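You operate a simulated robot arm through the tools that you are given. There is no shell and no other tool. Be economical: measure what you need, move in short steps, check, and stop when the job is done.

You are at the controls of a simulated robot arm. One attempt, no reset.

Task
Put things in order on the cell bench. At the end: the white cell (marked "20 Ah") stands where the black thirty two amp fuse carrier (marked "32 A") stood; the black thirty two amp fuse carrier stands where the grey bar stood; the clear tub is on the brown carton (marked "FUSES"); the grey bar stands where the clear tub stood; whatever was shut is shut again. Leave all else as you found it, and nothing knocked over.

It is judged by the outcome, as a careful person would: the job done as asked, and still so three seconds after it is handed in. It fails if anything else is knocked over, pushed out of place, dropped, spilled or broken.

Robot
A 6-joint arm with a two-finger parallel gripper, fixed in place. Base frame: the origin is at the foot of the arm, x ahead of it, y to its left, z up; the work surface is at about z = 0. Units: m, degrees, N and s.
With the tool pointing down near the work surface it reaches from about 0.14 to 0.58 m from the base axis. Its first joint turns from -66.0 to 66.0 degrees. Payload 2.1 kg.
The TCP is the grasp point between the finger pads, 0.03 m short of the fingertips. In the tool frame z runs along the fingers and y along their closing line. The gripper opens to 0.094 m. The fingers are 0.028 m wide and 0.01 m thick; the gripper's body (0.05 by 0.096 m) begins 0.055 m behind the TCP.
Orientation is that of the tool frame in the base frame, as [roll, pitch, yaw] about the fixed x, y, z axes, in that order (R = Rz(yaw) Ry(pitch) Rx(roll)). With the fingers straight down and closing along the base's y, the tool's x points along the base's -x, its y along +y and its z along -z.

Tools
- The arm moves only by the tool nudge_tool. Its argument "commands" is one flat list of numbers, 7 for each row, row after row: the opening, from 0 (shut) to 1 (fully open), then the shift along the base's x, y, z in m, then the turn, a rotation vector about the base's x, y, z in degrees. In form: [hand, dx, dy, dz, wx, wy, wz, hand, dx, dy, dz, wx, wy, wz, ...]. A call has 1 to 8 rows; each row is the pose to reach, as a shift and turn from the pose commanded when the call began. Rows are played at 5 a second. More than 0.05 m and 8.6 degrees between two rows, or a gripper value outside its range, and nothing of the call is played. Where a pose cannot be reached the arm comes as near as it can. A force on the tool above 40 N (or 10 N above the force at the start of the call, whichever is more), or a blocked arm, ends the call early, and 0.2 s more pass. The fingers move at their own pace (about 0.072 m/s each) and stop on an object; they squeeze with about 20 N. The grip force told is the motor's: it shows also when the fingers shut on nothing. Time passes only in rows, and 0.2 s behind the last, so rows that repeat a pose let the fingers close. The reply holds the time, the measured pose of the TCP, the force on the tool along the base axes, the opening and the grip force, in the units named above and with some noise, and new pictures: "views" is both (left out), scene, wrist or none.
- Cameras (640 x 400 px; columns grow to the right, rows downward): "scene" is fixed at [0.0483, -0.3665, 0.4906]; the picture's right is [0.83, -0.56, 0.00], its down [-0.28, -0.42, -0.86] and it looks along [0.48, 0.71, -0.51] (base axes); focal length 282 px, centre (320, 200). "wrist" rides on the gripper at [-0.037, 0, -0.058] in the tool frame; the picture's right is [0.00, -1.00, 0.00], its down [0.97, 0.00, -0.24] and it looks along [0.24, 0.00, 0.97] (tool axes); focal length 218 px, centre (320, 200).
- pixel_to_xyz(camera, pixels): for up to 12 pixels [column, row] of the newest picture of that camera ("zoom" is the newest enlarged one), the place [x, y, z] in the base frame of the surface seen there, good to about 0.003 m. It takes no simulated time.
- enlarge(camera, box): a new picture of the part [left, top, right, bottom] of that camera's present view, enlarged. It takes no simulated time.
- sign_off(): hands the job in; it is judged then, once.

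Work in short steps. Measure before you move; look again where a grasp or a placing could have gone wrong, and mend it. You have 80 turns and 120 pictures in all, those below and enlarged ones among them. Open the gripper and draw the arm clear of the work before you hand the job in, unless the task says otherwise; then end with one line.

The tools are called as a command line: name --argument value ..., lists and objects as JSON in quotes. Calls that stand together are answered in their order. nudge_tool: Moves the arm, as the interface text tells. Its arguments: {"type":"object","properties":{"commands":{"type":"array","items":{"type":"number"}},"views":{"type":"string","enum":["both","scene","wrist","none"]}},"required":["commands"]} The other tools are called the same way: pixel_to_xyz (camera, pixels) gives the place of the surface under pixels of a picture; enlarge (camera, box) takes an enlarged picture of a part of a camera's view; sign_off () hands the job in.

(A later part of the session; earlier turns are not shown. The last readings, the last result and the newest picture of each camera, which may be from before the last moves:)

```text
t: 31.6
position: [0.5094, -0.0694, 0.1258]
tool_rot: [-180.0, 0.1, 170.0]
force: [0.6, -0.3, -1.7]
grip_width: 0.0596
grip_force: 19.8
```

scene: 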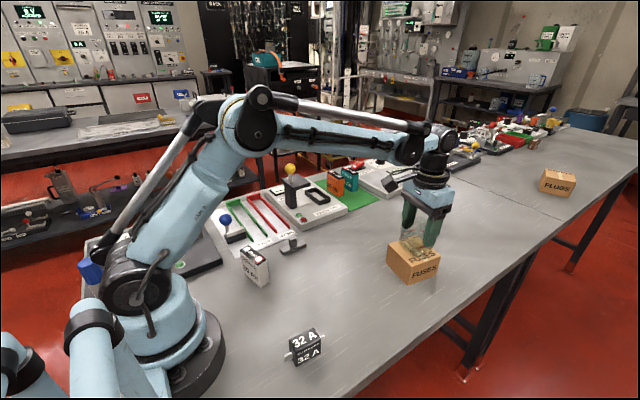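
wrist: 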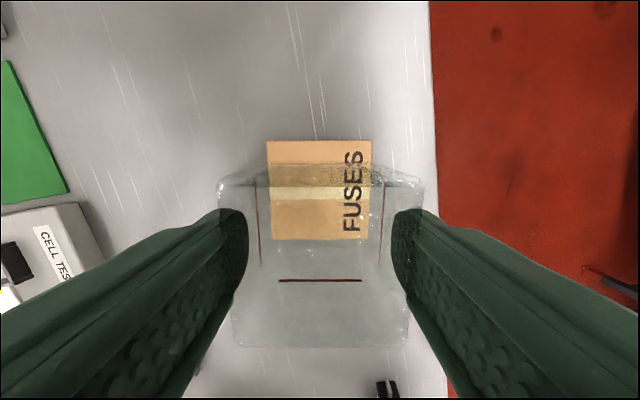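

nudge_tool --commands '[0.4, 0, 0, -0.001, 0, 0, 0, 0.4, 0, 0, -0.002, 0, 0, 0, 0.4, 0, 0, -0.002, 0, 0, 0]' --views "none"

```text
t: 32.4
position: [0.5095, -0.0688, 0.1237]
tool_rot: [180.0, 0.1, 170.0]
force: [-0.8, -0.4, 6.1]
grip_width: 0.0596
grip_force: 20.3
```

Contact (6 N). I release and rise straight up.

nudge_tool --commands '[0.4, 0, 0, 0.0005, 0, 0, 0, 0.7, 0, 0, 0.0005, 0, 0, 0, 1, 0, 0, 0.0005, 0, 0, 0, 1, 0, 0, 0.001, 0, 0, 0, 1, 0, 0, 0.03, 0, 0, 0, 1, 0, 0, 0.07, 0, 0, 0, 1, -0.03, 0.03, 0.1, 0, 0, 0, 1, -0.06, 0.06, 0.12, 0, 0, 3]'

enlarge --camera "scene" --box '[365, 180, 485, 290]'

```text
refused: row 7 steps farther than a row can; nothing moved
```

```text
3.64 times, centred on (425, 235) of scene
```

zoom: 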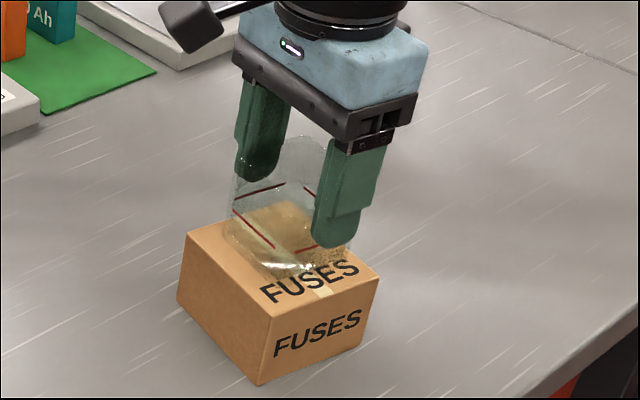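

The step was too long and nothing moved. Same again with shorter steps.

nudge_tool --commands '[0.4, 0, 0, 0.0005, 0, 0, 0, 0.7, 0, 0, 0.0005, 0, 0, 0, 1, 0, 0, 0.0005, 0, 0, 0, 1, 0, 0, 0.001, 0, 0, 0, 1, 0, 0, 0.03, 0, 0, 0, 1, 0, 0, 0.07, 0, 0, 0, 1, 0, 0, 0.11, 0, 0, 0, 1, -0.03, 0.03, 0.12, 0, 0, 3]' --views "scene"

enlarge --camera "scene" --box '[365, 180, 485, 290]'

```text
t: 34.2
position: [0.4809, -0.0414, 0.2437]
tool_rot: [180.0, 0.0, 172.9]
force: [0.2, 0.4, 0.4]
grip_width: 0.094
grip_force: 0.1
```

scene: 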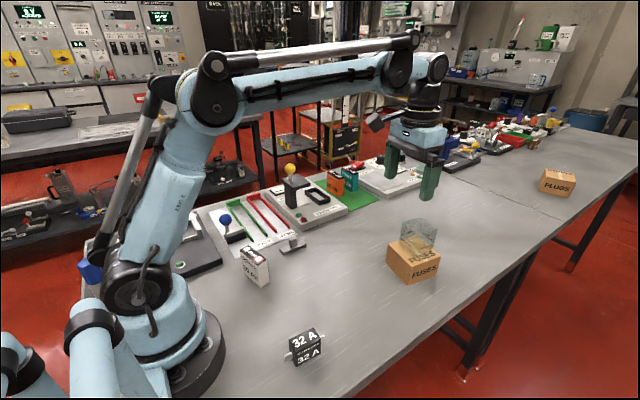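

```text
3.64 times, centred on (425, 235) of scene
```

zoom: 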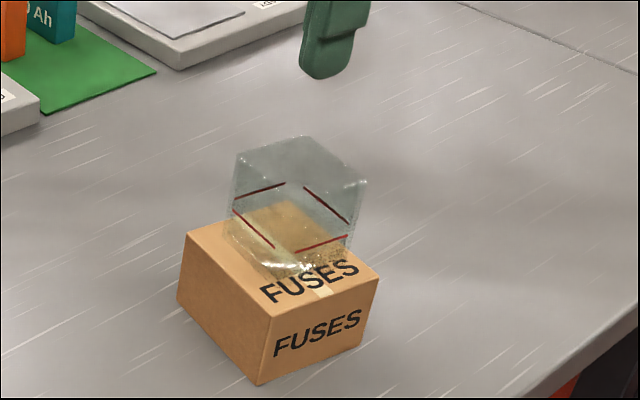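

Tub sits square on the carton. Next, the grey bar: I move over it to look.

nudge_tool --commands '[1, -0.028, 0.03, 0, 0, 0, 1, 1, -0.056, 0.06, -0.01, 0, 0, 2, 1, -0.084, 0.09, -0.02, 0, 0, 3, 1, -0.112, 0.12, -0.03, 0, 0, 4, 1, -0.14, 0.15, -0.04, 0, 0, 5, 1, -0.165, 0.178, -0.05, 0, 0, 6, 1, -0.18, 0.188, -0.06, 0, 0, 7, 1, -0.18, 0.188, -0.06, 0, 0, 7]'

enlarge --camera "wrist" --box '[260, 110, 380, 240]'

enlarge --camera "scene" --box '[265, 220, 325, 270]'

```text
t: 36.0
position: [0.3006, 0.1481, 0.1852]
tool_rot: [180.0, 0.0, -180.0]
force: [-0.1, 0.1, 0.3]
grip_width: 0.0938
grip_force: 0.0
```

scene: 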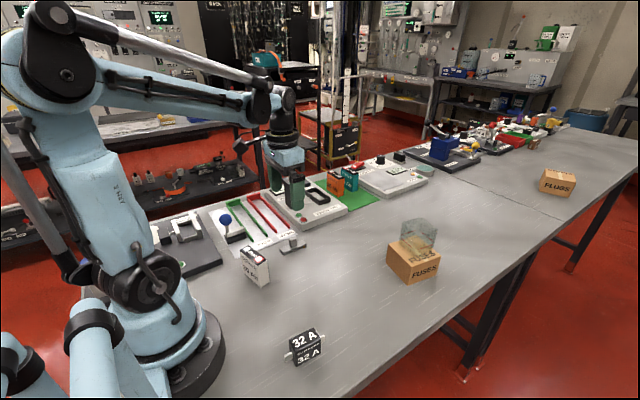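
wrist: 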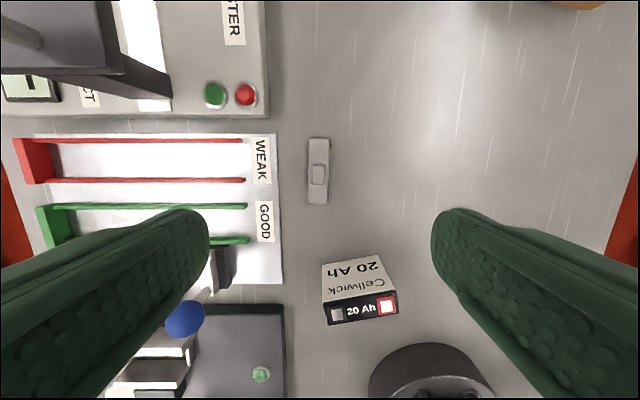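

```text
3.08 times, centred on (320, 175) of wrist
```

zoom: 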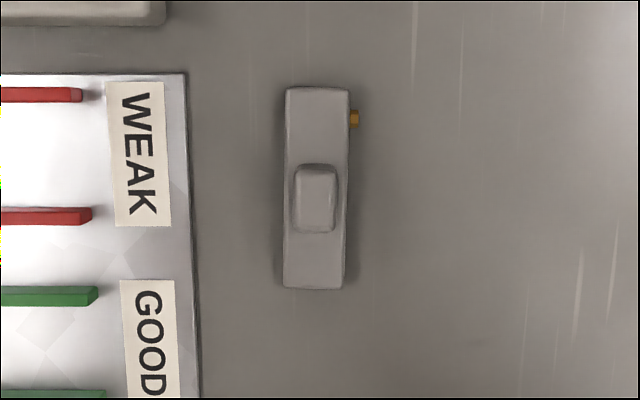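

```text
8.00 times, centred on (295, 245) of scene
```

zoom: 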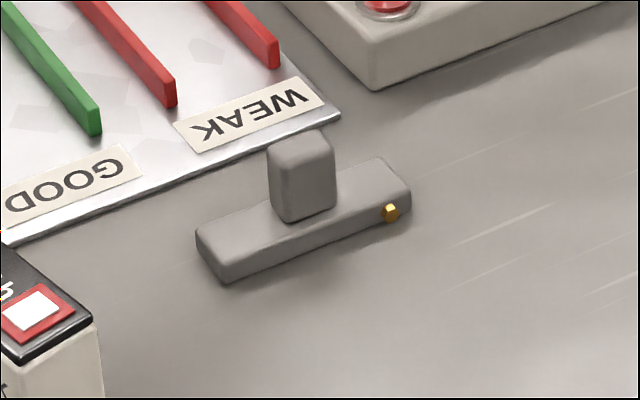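

The bar is centred near (0.310,0.149), 0.069 long, about 0.021 wide, yaw ≈ -1°, with a brass pip on its -y side near the +x end. The tray edge at y≈0.193 is close, so I part-close to 0.45 before descending.

nudge_tool --commands '[0.45, 0.008, 0.001, -0.02, 0, 0, -1, 0.45, 0.008, 0.001, -0.06, 0, 0, -1, 0.45, 0.008, 0.001, -0.1, 0, 0, -1, 0.45, 0.008, 0.001, -0.11, 0, 0, -1]'

enlarge --camera "scene" --box '[245, 190, 345, 270]'

```text
t: 37.0
position: [0.3078, 0.1482, 0.0731]
tool_rot: [-179.9, 0.1, 179.1]
force: [-0.2, 0.8, -0.9]
grip_width: 0.0424
grip_force: 0.0
```

scene: 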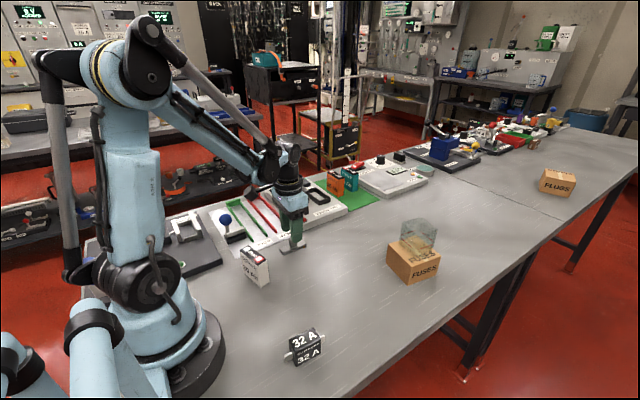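
wrist: 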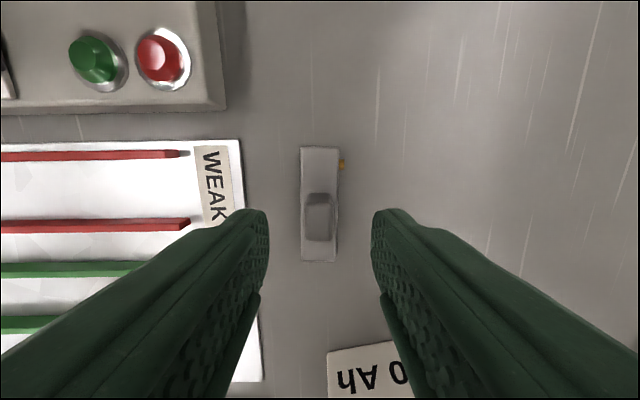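

```text
5.00 times, centred on (295, 230) of scene
```

zoom: 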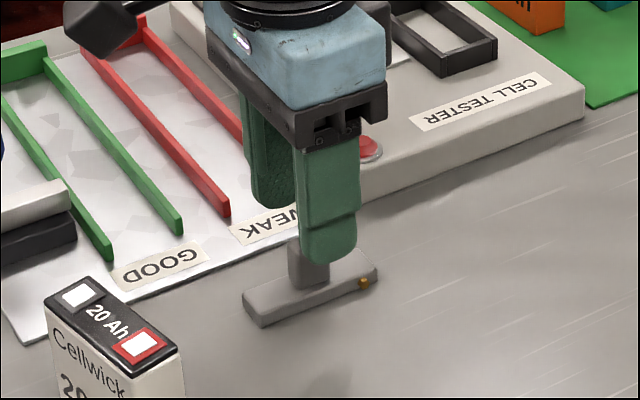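

Bar is centred between the fingers. I descend to z≈0.034 and close.

nudge_tool --commands '[0.45, 0.0025, 0.001, -0.02, 0, 0, 0, 0.45, 0.0025, 0.001, -0.039, 0, 0, 0, 0.3, 0.0025, 0.001, -0.039, 0, 0, 0, 0.1, 0.0025, 0.001, -0.039, 0, 0, 0, 0.1, 0.0025, 0.001, -0.039, 0, 0, 0, 0.1, 0.0025, 0.001, -0.039, 0, 0, 0]'

```text
t: 38.4
position: [0.3096, 0.1509, 0.0352]
tool_rot: [-179.9, -0.1, 179.0]
force: [0.5, 0.0, 0.9]
grip_width: 0.0211
grip_force: 19.7
```

scene: 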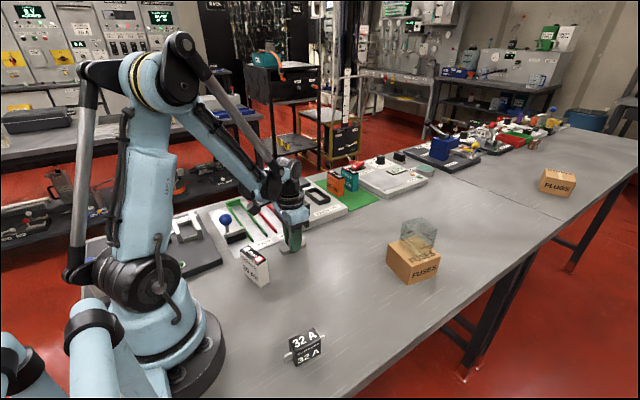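
wrist: 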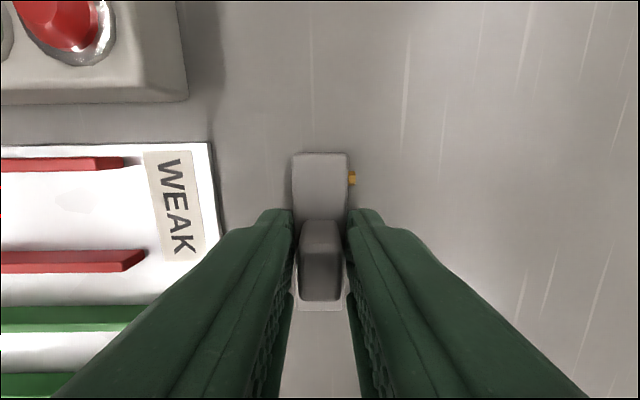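

Gripped at 0.021. I lift a bit and check for slip.

nudge_tool --commands '[0.1, 0, 0, 0.005, 0, 0, 0, 0.1, 0, 0, 0.02, 0, 0, 0, 0.1, 0, 0, 0.04, 0, 0, 0, 0.1, 0, 0, 0.06, 0, 0, 0, 0.1, 0, 0, 0.08, 0, 0, 0, 0.1, 0, -0.01, 0.08, 0, 0, 0]'

enlarge --camera "scene" --box '[245, 170, 345, 270]'

```text
t: 39.8
position: [0.3105, 0.1402, 0.1157]
tool_rot: [180.0, 0.0, 179.0]
force: [-0.9, -0.3, -0.8]
grip_width: 0.0207
grip_force: 20.1
```

scene: 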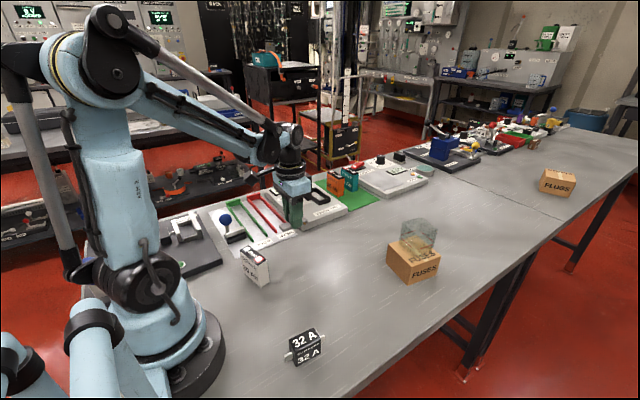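
wrist: 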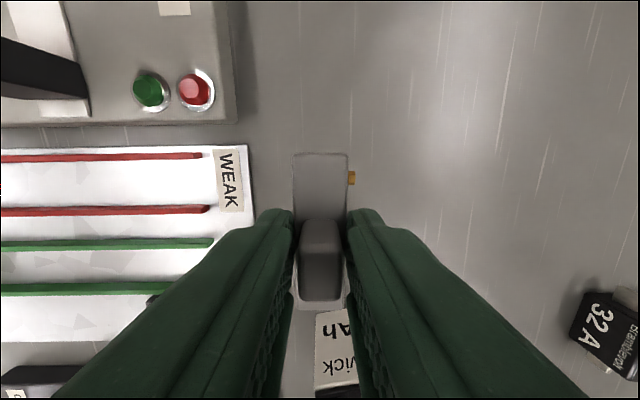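

```text
4.00 times, centred on (295, 220) of scene
```

zoom: 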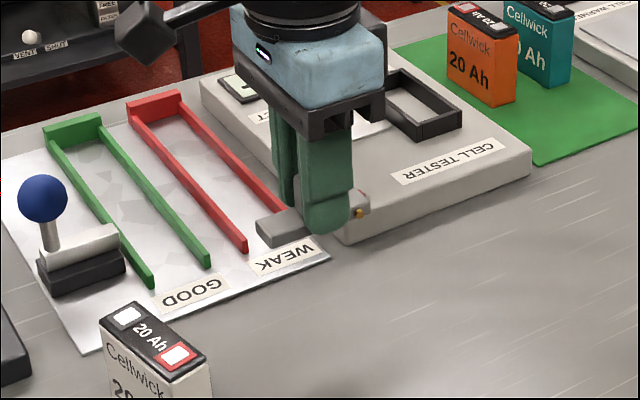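

No slip. I carry it to the tub's old place, (0.509,0.109).

nudge_tool --commands '[0.1, 0.02, -0.015, 0.005, 0, 0, 0, 0.1, 0.05, -0.025, 0.005, 0, 0, 0, 0.1, 0.085, -0.031, 0.005, 0, 0, 0, 0.1, 0.12, -0.031, 0.005, 0, 0, 0, 0.1, 0.155, -0.031, 0.005, 0, 0, 0, 0.1, 0.185, -0.031, 0.005, 0, 0, 0, 0.1, 0.1985, -0.031, 0, 0, 0, 0, 0.1, 0.1985, -0.031, -0.02, 0, 0, 0]' --views "none"

nudge_tool --commands '[0.1, 0, 0, -0.02, 0, 0, 0, 0.1, 0, 0, -0.04, 0, 0, 0, 0.1, 0, 0, -0.052, 0, 0, 0, 0.1, 0, 0, -0.057, 0, 0, 0, 0.1, 0, 0, -0.057, 0, 0, 0]'

enlarge --camera "scene" --box '[310, 170, 420, 260]'

```text
t: 41.6
position: [0.5104, 0.1088, 0.0954]
tool_rot: [180.0, 0.0, 179.1]
force: [-0.7, -0.1, -0.8]
grip_width: 0.0207
grip_force: 20.2
```

```text
t: 42.8
position: [0.5096, 0.1099, 0.0379]
tool_rot: [-180.0, 0.1, 179.0]
force: [0.0, -0.3, 0.1]
grip_width: 0.0209
grip_force: 20.2
```

scene: 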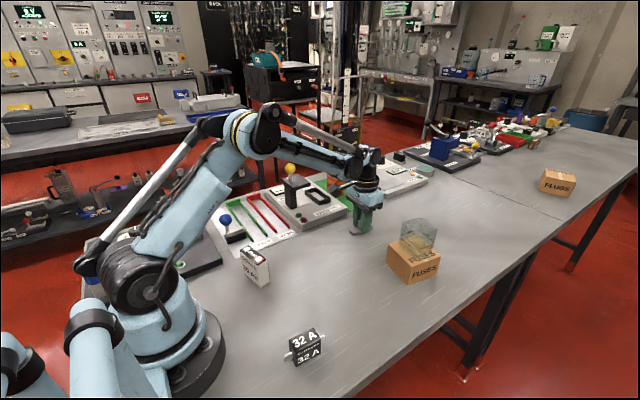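
wrist: 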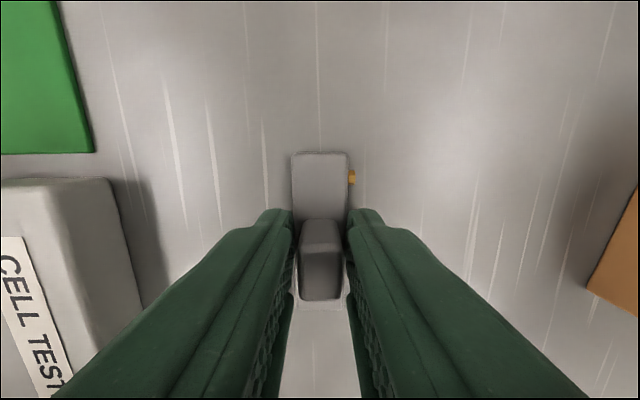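

```text
4.44 times, centred on (365, 215) of scene
```

zoom: 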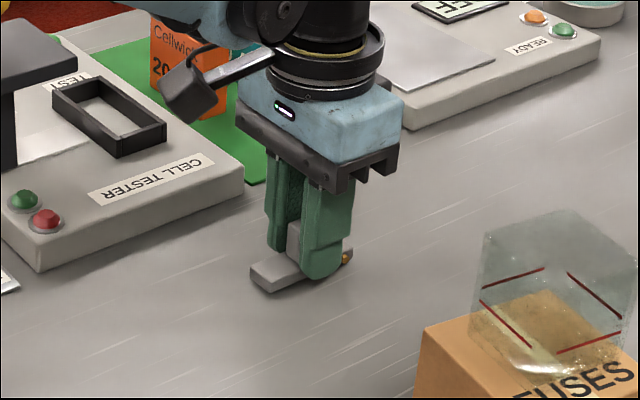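

Picked at z≈0.0347, now 0.038; I lower another 3 mm to contact.

nudge_tool --commands '[0.1, 0, 0, -0.0015, 0, 0, 0, 0.1, 0, 0, -0.003, 0, 0, 0, 0.1, 0, 0, -0.003, 0, 0, 0]' --views "none"

```text
t: 43.6
position: [0.5077, 0.1097, 0.0341]
tool_rot: [179.9, 0.0, 179.0]
force: [0.2, 0.1, 0.8]
grip_width: 0.0209
grip_force: 20.3
```

nudge_tool --commands '[0.1, 0, 0, -0.001, 0, 0, 0, 0.1, 0, 0, -0.001, 0, 0, 0]' --views "none"

```text
t: 44.2
position: [0.5091, 0.1101, 0.0348]
tool_rot: [-179.9, 0.1, 179.0]
force: [1.2, -0.1, 17.7]
grip_width: 0.0211
grip_force: 20.0
```

Firm contact with the bench. I release with a modest opening and rise.

nudge_tool --commands '[0.1, 0, 0, 0.001, 0, 0, 0, 0.3, 0, 0, 0.001, 0, 0, 0, 0.5, 0, 0, 0.001, 0, 0, 0, 0.5, 0, 0, 0.03, 0, 0, 0, 0.5, 0, 0, 0.07, 0, 0, 0, 0.5, 0, 0, 0.11, 0, 0, 0, 0.7, -0.03, 0, 0.14, 0, 0, 0, 1, -0.07, -0.02, 0.15, 0, 0, 0]'

enlarge --camera "scene" --box '[310, 170, 420, 260]'

```text
t: 46.0
position: [0.4387, 0.0887, 0.1842]
tool_rot: [-179.9, -0.1, 179.0]
force: [-0.1, -0.5, 0.1]
grip_width: 0.0938
grip_force: 0.2
```

scene: 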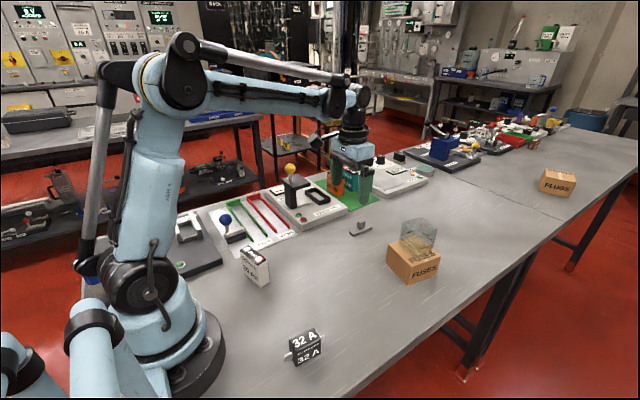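
wrist: 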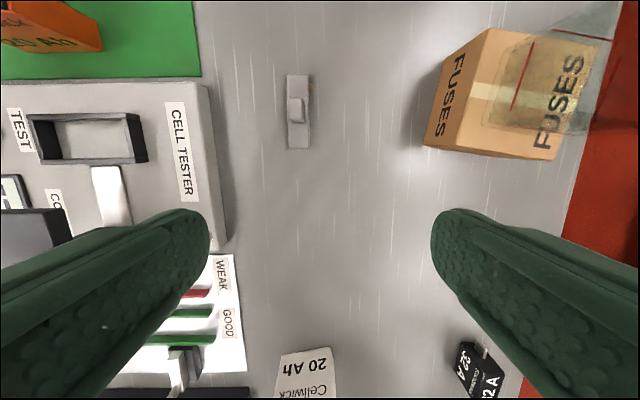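

```text
4.44 times, centred on (365, 215) of scene
```

zoom: 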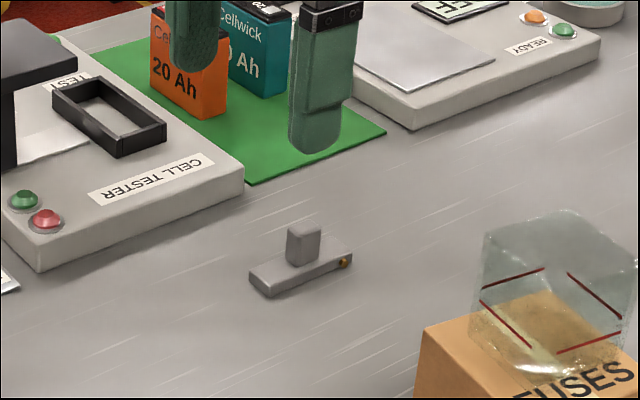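

Bar stands in the tub's old spot. Now I move over the 32 A carrier.

nudge_tool --commands '[1, -0.034, -0.026, 0.01, 0, 0, 0, 1, -0.068, -0.053, 0.015, 0, 0, 0, 1, -0.102, -0.08, 0.015, 0, 0, 0, 1, -0.136, -0.107, 0.015, 0, 0, 0, 1, -0.17, -0.134, 0.015, 0, 0, 0, 1, -0.2, -0.16, 0.015, 0, 0, 0, 1, -0.228, -0.186, 0.015, 0, 0, 0.5, 1, -0.236, -0.194, 0.015, 0, 0, 0.9]'

enlarge --camera "wrist" --box '[250, 110, 390, 250]'

enlarge --camera "scene" --box '[265, 310, 345, 380]'

```text
t: 47.8
position: [0.2029, -0.1044, 0.1992]
tool_rot: [180.0, 0.1, 179.9]
force: [-0.9, 0.3, 0.3]
grip_width: 0.094
grip_force: 0.1
```

scene: 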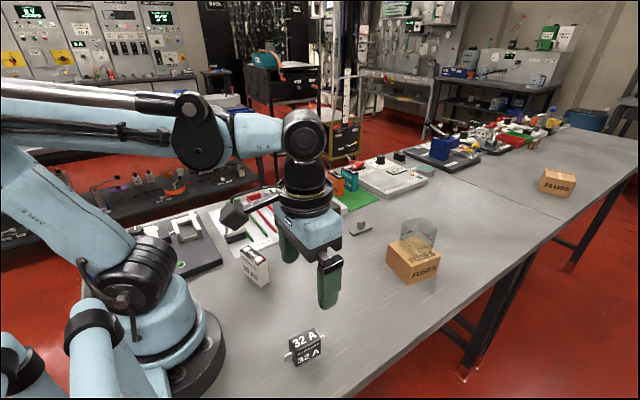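
wrist: 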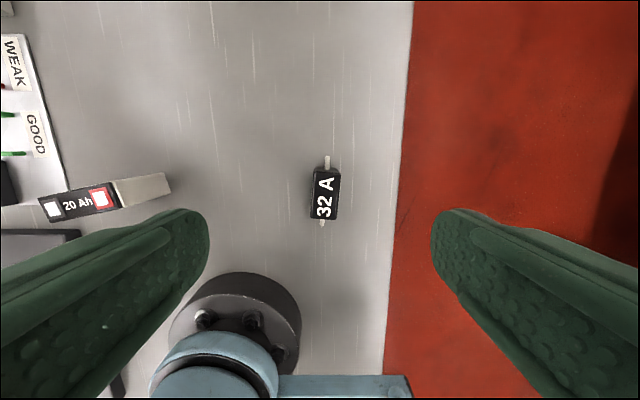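

```text
2.86 times, centred on (320, 180) of wrist
```

zoom: 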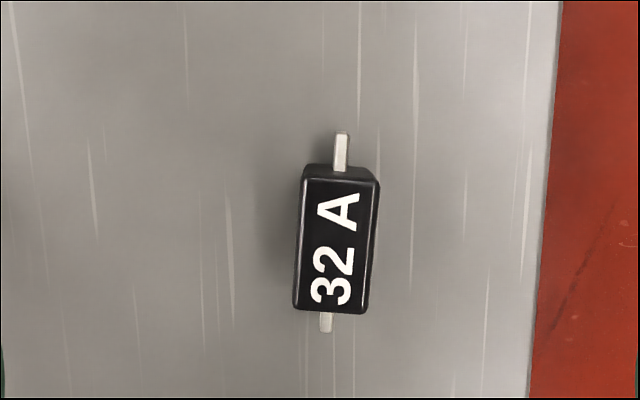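

```text
5.71 times, centred on (305, 345) of scene
```

zoom: 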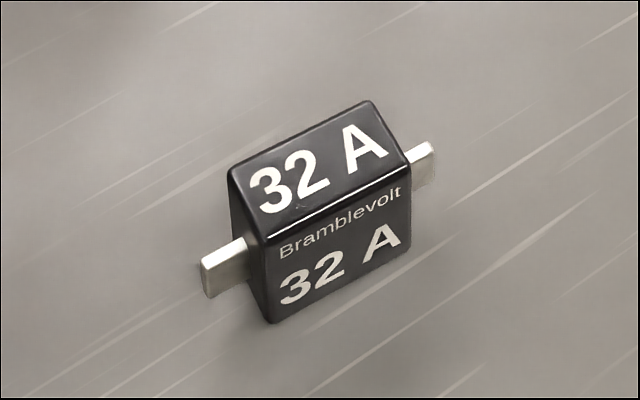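

Carrier is centred about (0.187,-0.111), yaw ≈ -4.6°, about 0.027 wide, with blades on its x ends. I align above it at part opening.

nudge_tool --commands '[0.65, -0.01, -0.003, -0.03, 0, 0, -2, 0.65, -0.016, -0.0066, -0.06, 0, 0, -4.5, 0.65, -0.016, -0.0066, -0.1, 0, 0, -4.5, 0.65, -0.016, -0.0066, -0.11, 0, 0, -4.5, 0.65, -0.016, -0.0066, -0.11, 0, 0, -4.5]'

```text
t: 49.0
position: [0.186, -0.1116, 0.0893]
tool_rot: [179.9, -0.1, 175.4]
force: [-0.8, -1.7, 0.1]
grip_width: 0.0612
grip_force: 0.0
```

scene: 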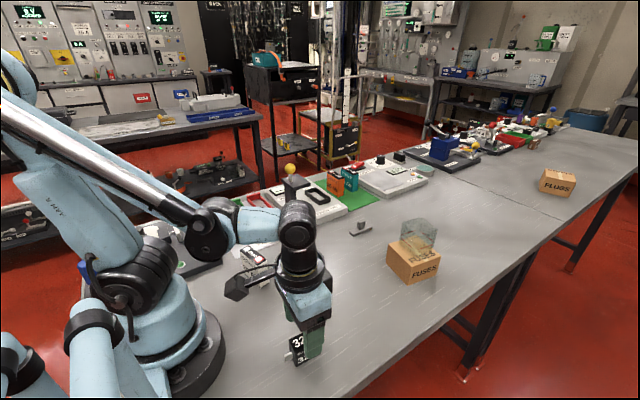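
wrist: 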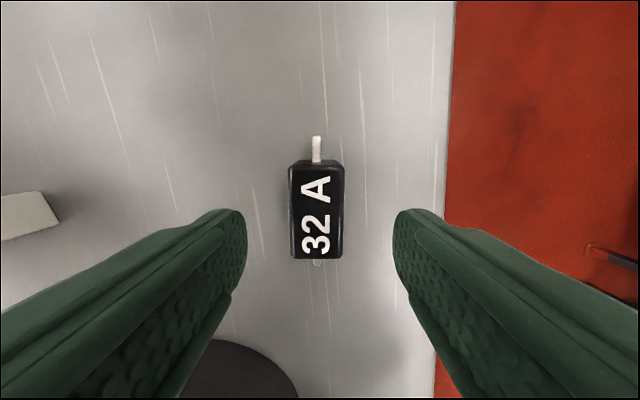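

Nearly centred; I shift +5 mm x, +1 mm y, descend to 0.034 and close.

nudge_tool --commands '[0.65, 0.005, 0.001, -0.02, 0, 0, 0, 0.65, 0.005, 0.001, -0.045, 0, 0, 0, 0.65, 0.005, 0.001, -0.055, 0, 0, 0, 0.4, 0.005, 0.001, -0.055, 0, 0, 0, 0.15, 0.005, 0.001, -0.055, 0, 0, 0, 0.15, 0.005, 0.001, -0.055, 0, 0, 0, 0.15, 0.005, 0.001, -0.055, 0, 0, 0]'

```text
t: 50.6
position: [0.1917, -0.1103, 0.0328]
tool_rot: [-180.0, 0.0, 175.4]
force: [-0.5, -0.5, 0.0]
grip_width: 0.032
grip_force: 19.7
```

scene: 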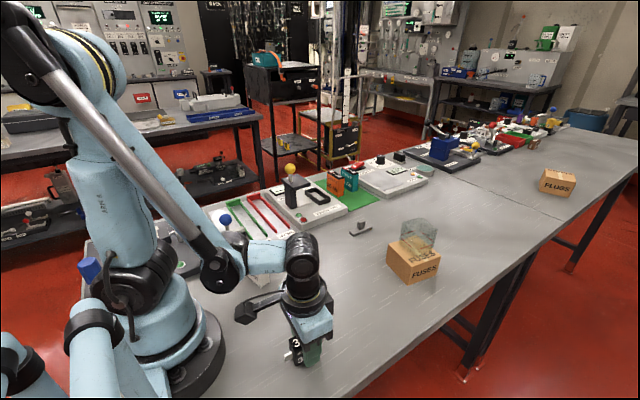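
wrist: 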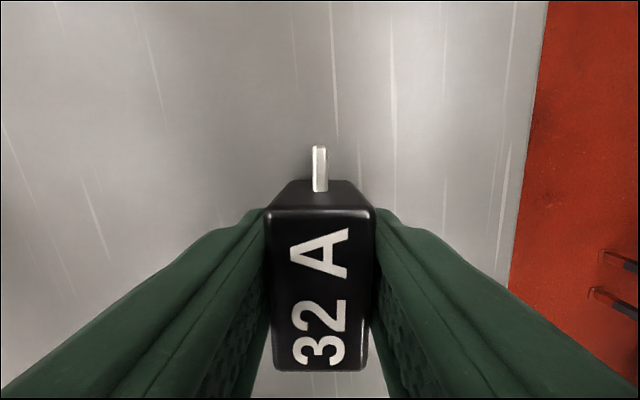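

Gripped at 0.032, carrier centred on the TCP. I lift 1 cm at first, then higher, and check slip.

nudge_tool --commands '[0.15, 0, 0, 0.005, 0, 0, 0, 0.15, 0, 0, 0.02, 0, 0, 0, 0.15, 0, 0, 0.045, 0, 0, 0, 0.15, 0, 0, 0.07, 0, 0, 0, 0.15, 0, 0, 0.09, 0, 0, 0, 0.15, 0.005, 0, 0.1, 0, 0, 0]' --views "wrist"

enlarge --camera "scene" --box '[240, 240, 360, 380]'

```text
t: 52.0
position: [0.1976, -0.1097, 0.1351]
tool_rot: [-180.0, 0.1, 175.5]
force: [-0.1, 0.0, -1.4]
grip_width: 0.0319
grip_force: 20.1
```

wrist: 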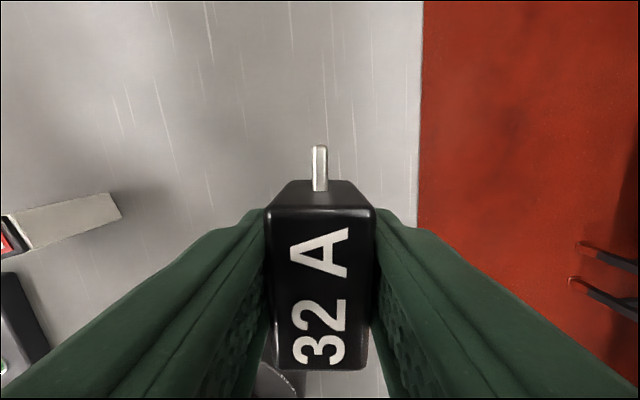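

```text
2.86 times, centred on (300, 310) of scene
```

zoom: 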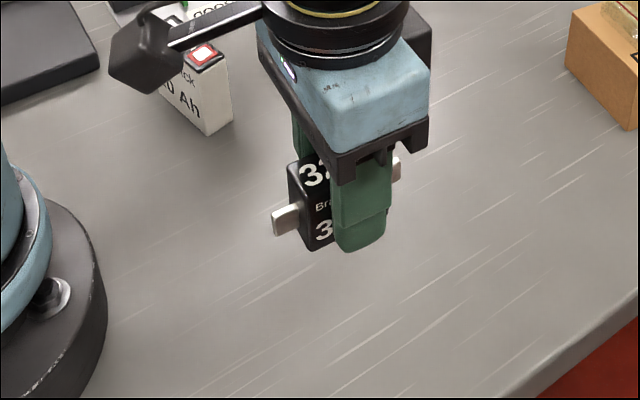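

No slip. I carry it round (x first) to the bar's old place.

nudge_tool --commands '[0.15, 0.03, 0.01, 0, 0, 0, 0.5, 0.15, 0.06, 0.035, 0, 0, 0, 1, 0.15, 0.085, 0.07, 0, 0, 0, 1.5, 0.15, 0.105, 0.11, 0, 0, 0, 2, 0.15, 0.114, 0.155, 0, 0, 0, 2.5, 0.15, 0.114, 0.2, 0, 0, 0, 3, 0.15, 0.114, 0.24, 0, 0, 0, 3.5, 0.15, 0.114, 0.26, 0, 0, 0, 3.5]' --views "none"

nudge_tool --commands '[0.15, 0, 0, -0.03, 0, 0, 0, 0.15, 0, 0, -0.06, 0, 0, 0, 0.15, 0, 0, -0.08, 0, 0, 0, 0.15, 0, 0, -0.08, 0, 0, 0]'

enlarge --camera "scene" --box '[245, 190, 345, 270]'

```text
t: 53.8
position: [0.3105, 0.1508, 0.1333]
tool_rot: [180.0, 0.0, 178.9]
force: [0.1, 0.3, -0.6]
grip_width: 0.0319
grip_force: 19.2
```

```text
t: 54.8
position: [0.311, 0.1498, 0.0533]
tool_rot: [180.0, 0.0, 178.9]
force: [0.3, -0.7, -0.3]
grip_width: 0.0319
grip_force: 20.1
```

scene: 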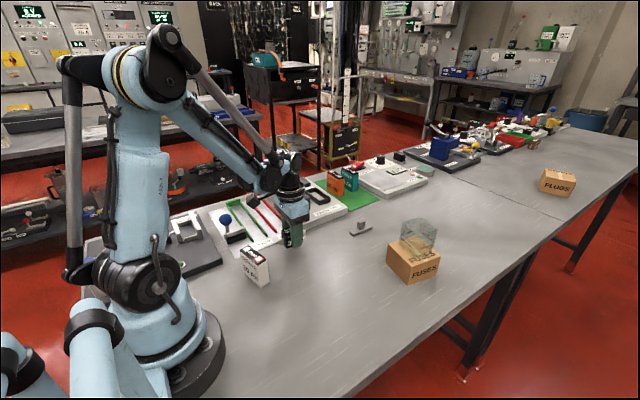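
wrist: 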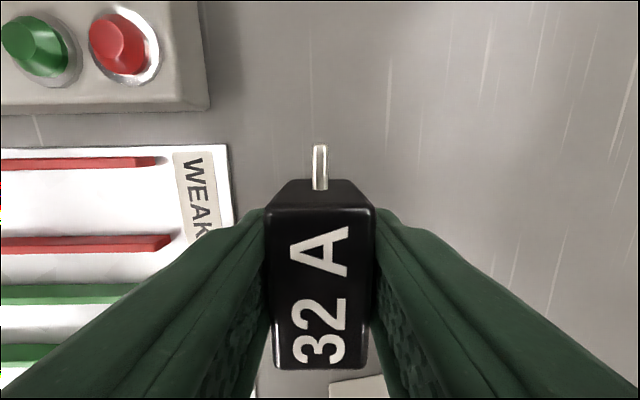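

```text
5.00 times, centred on (295, 230) of scene
```

zoom: 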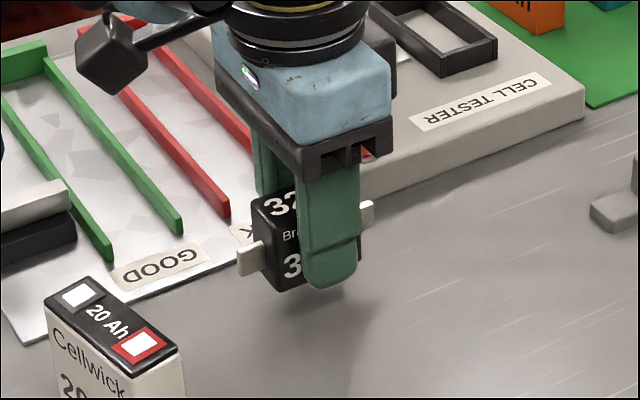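

Lower the remaining ~0.019 to the pickup height (z≈0.034).

nudge_tool --commands '[0.15, 0, 0, -0.01, 0, 0, 0, 0.15, 0, 0, -0.016, 0, 0, 0, 0.15, 0, 0, -0.018, 0, 0, 0, 0.15, 0, 0, -0.0195, 0, 0, 0, 0.15, 0, 0, -0.0195, 0, 0, 0]' --views "none"

```text
t: 56.0
position: [0.3103, 0.1499, 0.0359]
tool_rot: [180.0, 0.1, 178.9]
force: [-0.5, -0.1, -2.2]
grip_width: 0.0318
grip_force: 20.1
```

nudge_tool --commands '[0.15, 0, 0, -0.001, 0, 0, 0, 0.15, 0, 0, -0.002, 0, 0, 0, 0.15, 0, 0, -0.002, 0, 0, 0]' --views "none"

```text
t: 56.8
position: [0.3112, 0.1498, 0.0327]
tool_rot: [180.0, 0.1, 178.8]
force: [0.2, -1.1, 18.1]
grip_width: 0.0321
grip_force: 20.2
```

Contact. I release to a modest opening and rise straight up.

nudge_tool --commands '[0.15, 0, 0, 0.001, 0, 0, 0, 0.3, 0, 0, 0.001, 0, 0, 0, 0.53, 0, 0, 0.001, 0, 0, 0, 0.53, 0, 0, 0.002, 0, 0, 0, 0.53, 0, 0, 0.04, 0, 0, 0, 0.53, 0, 0, 0.085, 0, 0, 0, 0.7, 0, 0, 0.13, 0, 0, 0, 1, -0.03, -0.02, 0.15, 0, 0, 0]'

enlarge --camera "scene" --box '[225, 210, 335, 300]'

```text
t: 58.6
position: [0.2803, 0.1306, 0.183]
tool_rot: [180.0, 0.1, 178.8]
force: [-0.3, -0.6, -0.5]
grip_width: 0.0938
grip_force: 0.0
```

scene: 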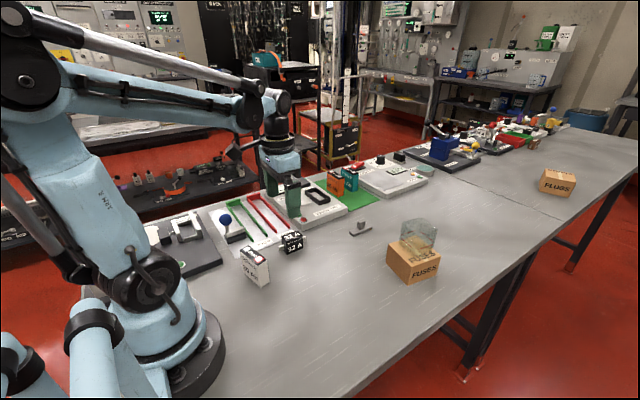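
wrist: 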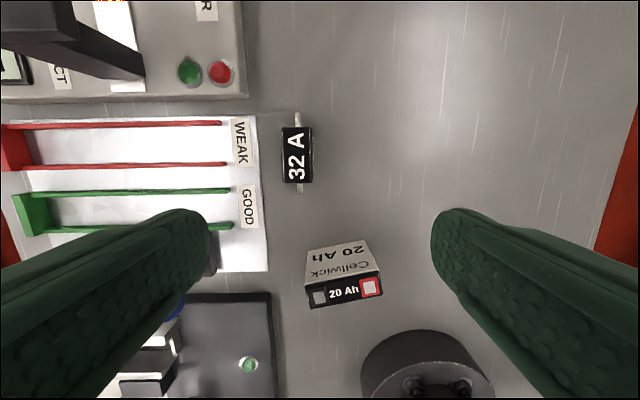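

```text
4.44 times, centred on (280, 255) of scene
```

zoom: 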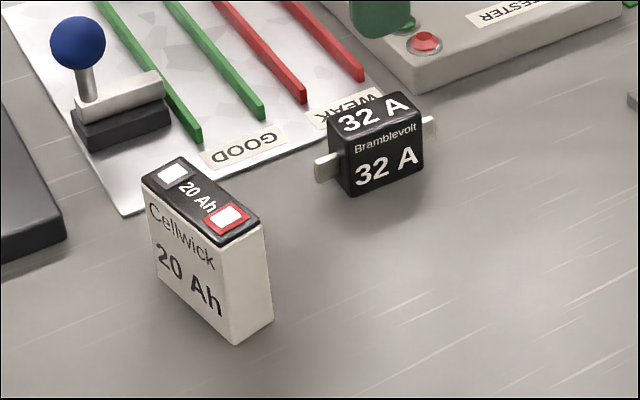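

Carrier stands in the bar's place. Now over the white cell to measure it.

nudge_tool --commands '[1, -0.03, -0.01, 0.005, 0, 0, 0, 1, -0.06, -0.018, 0.01, 0, 0, 0, 1, -0.082, -0.024, 0.015, 0, 0, 1.2, 1, -0.082, -0.024, 0.015, 0, 0, 1.2]'

enlarge --camera "wrist" --box '[250, 130, 390, 270]'

```text
t: 59.6
position: [0.1987, 0.1068, 0.1991]
tool_rot: [-180.0, -0.1, -180.0]
force: [0.2, 0.0, 0.4]
grip_width: 0.0941
grip_force: 0.1
```

scene: 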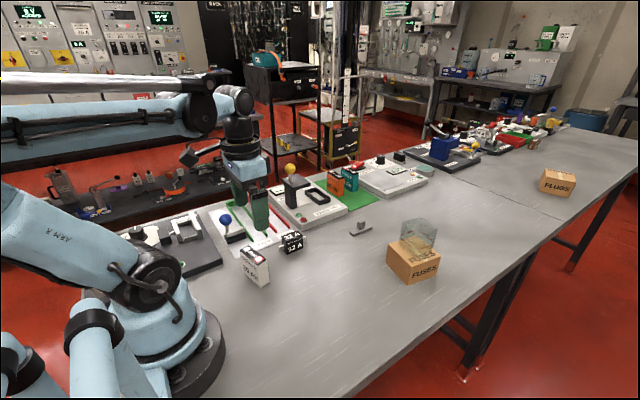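
wrist: 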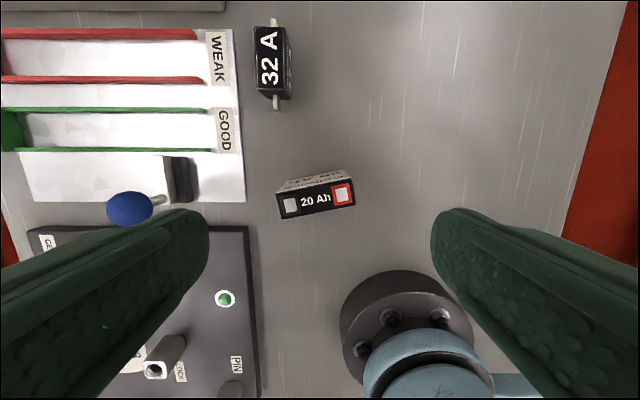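

```text
2.86 times, centred on (320, 200) of wrist
```

zoom: 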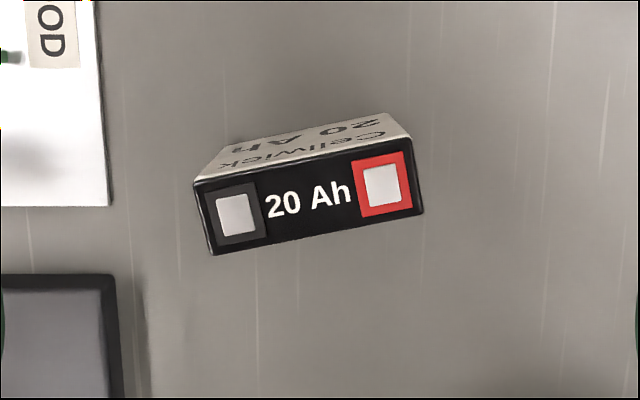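

The cell is centred about (0.191,0.110), yaw ≈ +11.6°, 0.068 × 0.024, about 0.07 tall. I rotate to align and descend above it.

nudge_tool --commands '[1, -0.004, 0.002, -0.02, 0, 0, 6, 1, -0.0077, 0.003, -0.04, 0, 0, 11.6, 1, -0.0077, 0.003, -0.075, 0, 0, 11.6, 1, -0.0077, 0.003, -0.085, 0, 0, 11.6, 1, -0.0077, 0.003, -0.085, 0, 0, 11.6]'

enlarge --camera "scene" --box '[205, 190, 325, 300]'

```text
t: 60.8
position: [0.1917, 0.1083, 0.1132]
tool_rot: [180.0, 0.0, -168.2]
force: [-0.3, 0.9, -0.4]
grip_width: 0.0941
grip_force: 0.1
```

scene: 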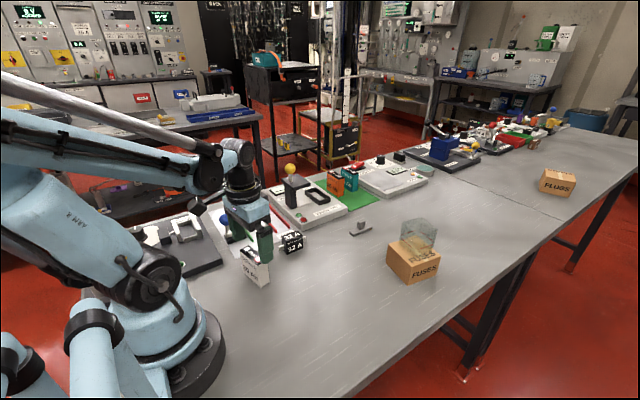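
wrist: 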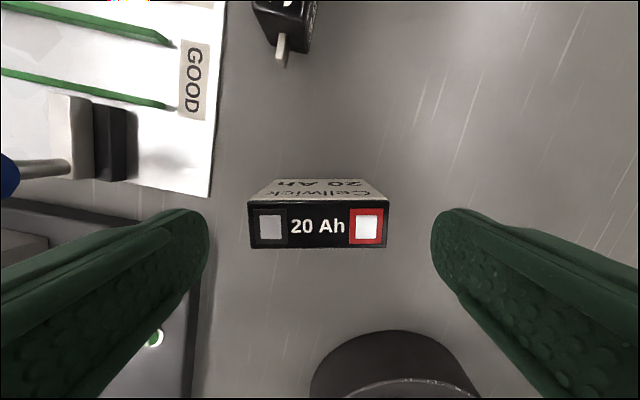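

```text
3.64 times, centred on (265, 245) of scene
```

zoom: 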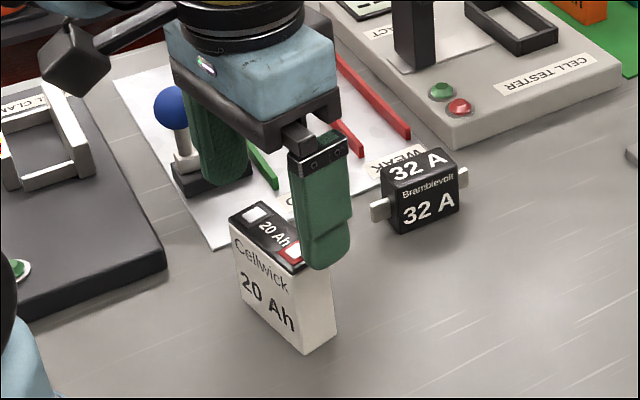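

Aligned (cols 248–388, centred). I descend 0.07 and close.

nudge_tool --commands '[1, 0, 0, -0.02, 0, 0, 0, 1, 0, 0, -0.04, 0, 0, 0, 1, 0, 0, -0.06, 0, 0, 0, 1, 0, 0, -0.07, 0, 0, 0, 0.8, 0, 0, -0.07, 0, 0, 0, 0.55, 0, 0, -0.07, 0, 0, 0, 0.55, 0, 0, -0.07, 0, 0, 0]'

```text
t: 62.4
position: [0.1901, 0.1093, 0.0424]
tool_rot: [-180.0, 0.0, -168.3]
force: [-0.2, 0.2, -0.6]
grip_width: 0.0744
grip_force: 19.7
```

scene: 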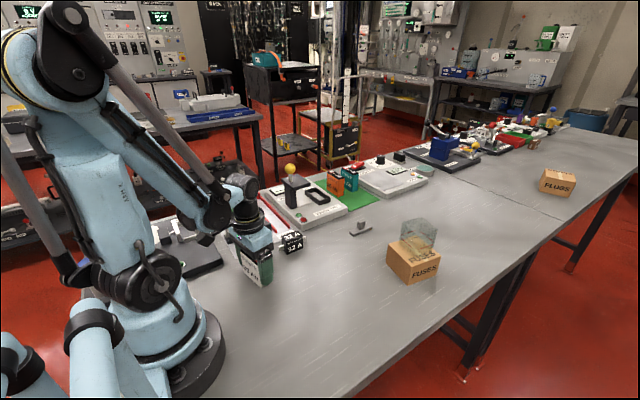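
wrist: 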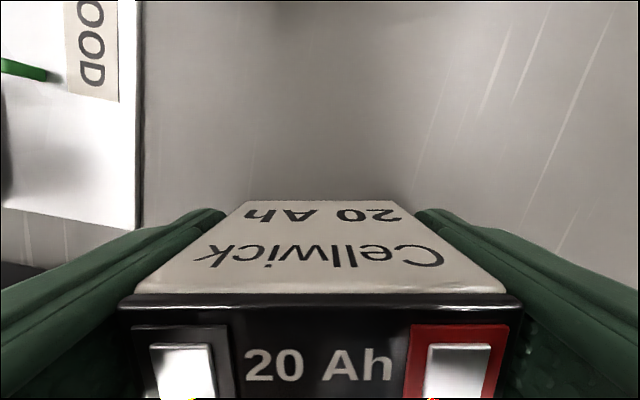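

Gripped at 0.0744. I lift 2 cm and check for slip.

nudge_tool --commands '[0.55, 0, 0, 0.004, 0, 0, 0, 0.55, 0, 0, 0.01, 0, 0, 0, 0.55, 0, 0, 0.02, 0, 0, 0, 0.55, 0, 0, 0.02, 0, 0, 0]'

enlarge --camera "scene" --box '[205, 190, 325, 300]'

```text
t: 63.4
position: [0.1922, 0.1078, 0.0633]
tool_rot: [180.0, 0.0, -168.2]
force: [-0.1, -0.9, -3.0]
grip_width: 0.0745
grip_force: 20.4
```

scene: 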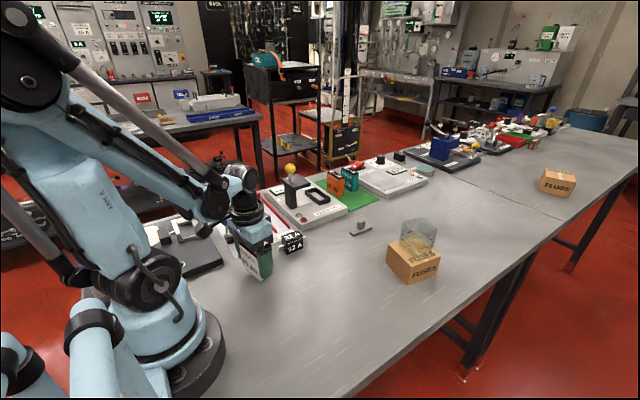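
wrist: 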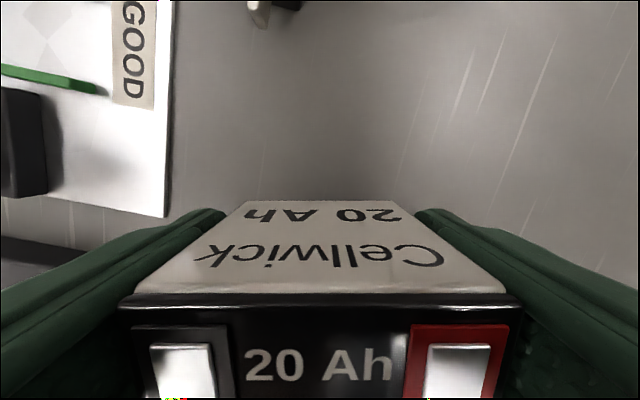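

```text
3.64 times, centred on (265, 245) of scene
```

zoom: 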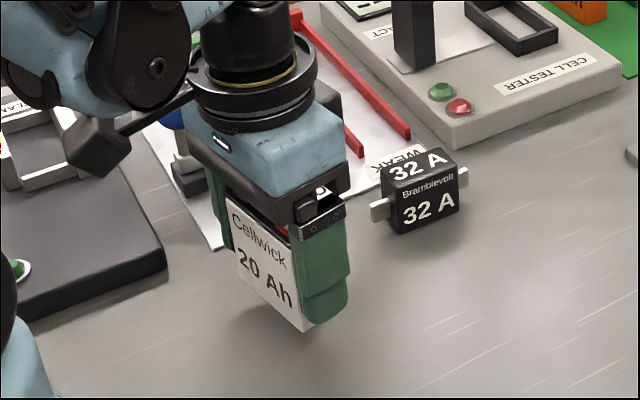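

No slip. I raise a bit more and carry it in an arc outside the arm's foot to (0.191,-0.1105).

nudge_tool --commands '[0.55, 0.005, -0.005, 0.02, 0, 0, 0, 0.55, 0.02, -0.025, 0.035, 0, 0, 0, 0.55, 0.04, -0.055, 0.035, 0, 0, 0, 0.55, 0.05, -0.09, 0.035, 0, 0, 0, 0.55, 0.05, -0.125, 0.035, 0, 0, 0, 0.55, 0.04, -0.16, 0.035, 0, 0, 0, 0.55, 0.02, -0.19, 0.035, 0, 0, 0, 0.55, 0.005, -0.21, 0.035, 0, 0, 0]' --views "none"

nudge_tool --commands '[0.55, -0.005, -0.01, 0, 0, 0, 0, 0.55, -0.005, -0.01, -0.015, 0, 0, 0, 0.55, -0.005, -0.01, -0.03, 0, 0, 0, 0.55, -0.005, -0.01, -0.043, 0, 0, 0, 0.55, -0.005, -0.01, -0.048, 0, 0, 0, 0.55, -0.005, -0.01, -0.05, 0, 0, 0]'

enlarge --camera "scene" --box '[240, 260, 380, 390]'

```text
t: 65.2
position: [0.1958, -0.1023, 0.0981]
tool_rot: [180.0, 0.0, -168.3]
force: [-0.4, 0.1, -2.6]
grip_width: 0.0742
grip_force: 20.1
```

```text
t: 66.6
position: [0.1905, -0.1112, 0.0471]
tool_rot: [180.0, -0.1, -168.4]
force: [0.3, 0.1, -2.5]
grip_width: 0.0743
grip_force: 20.4
```

scene: 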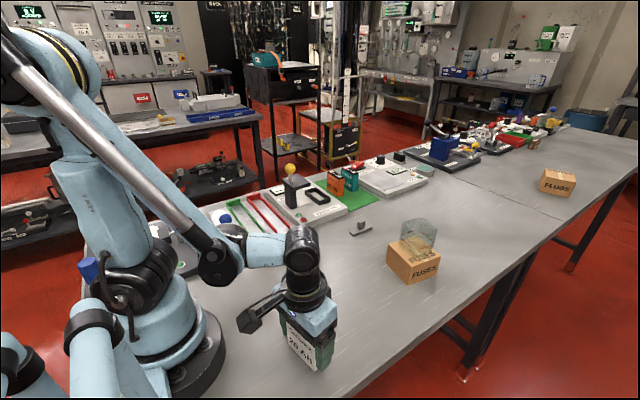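
wrist: 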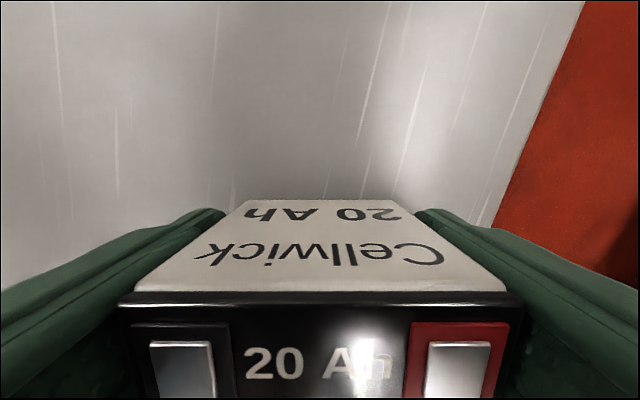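

```text
3.08 times, centred on (310, 325) of scene
```

zoom: 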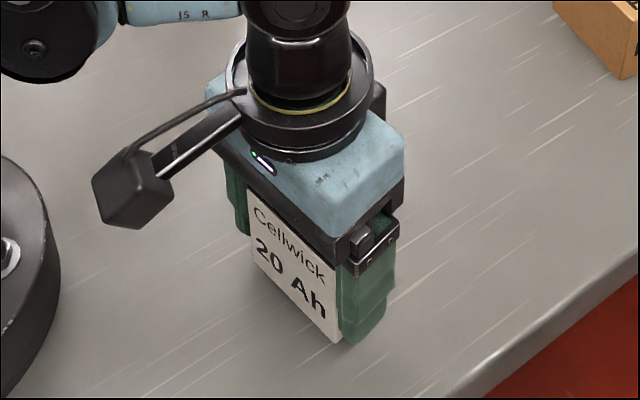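

Now z≈0.047, pickup was ≈0.0425. I lower gently the last few mm.

nudge_tool --commands '[0.55, 0, 0, -0.002, 0, 0, 0, 0.55, 0, 0, -0.0035, 0, 0, 0, 0.55, 0, 0, -0.0045, 0, 0, 0, 0.55, 0, 0, -0.0045, 0, 0, 0]' --views "none"

```text
t: 67.6
position: [0.1911, -0.1105, 0.0426]
tool_rot: [-180.0, 0.0, -168.3]
force: [-0.4, -0.2, -2.0]
grip_width: 0.0744
grip_force: 19.8
```

nudge_tool --commands '[0.55, 0, 0, -0.001, 0, 0, 0, 0.55, 0, 0, -0.0015, 0, 0, 0, 0.55, 0, 0, -0.0015, 0, 0, 0]' --views "none"

```text
t: 68.4
position: [0.1909, -0.1108, 0.0419]
tool_rot: [-180.0, 0.0, -168.2]
force: [-3.0, 3.4, 18.3]
grip_width: 0.0744
grip_force: 20.0
```

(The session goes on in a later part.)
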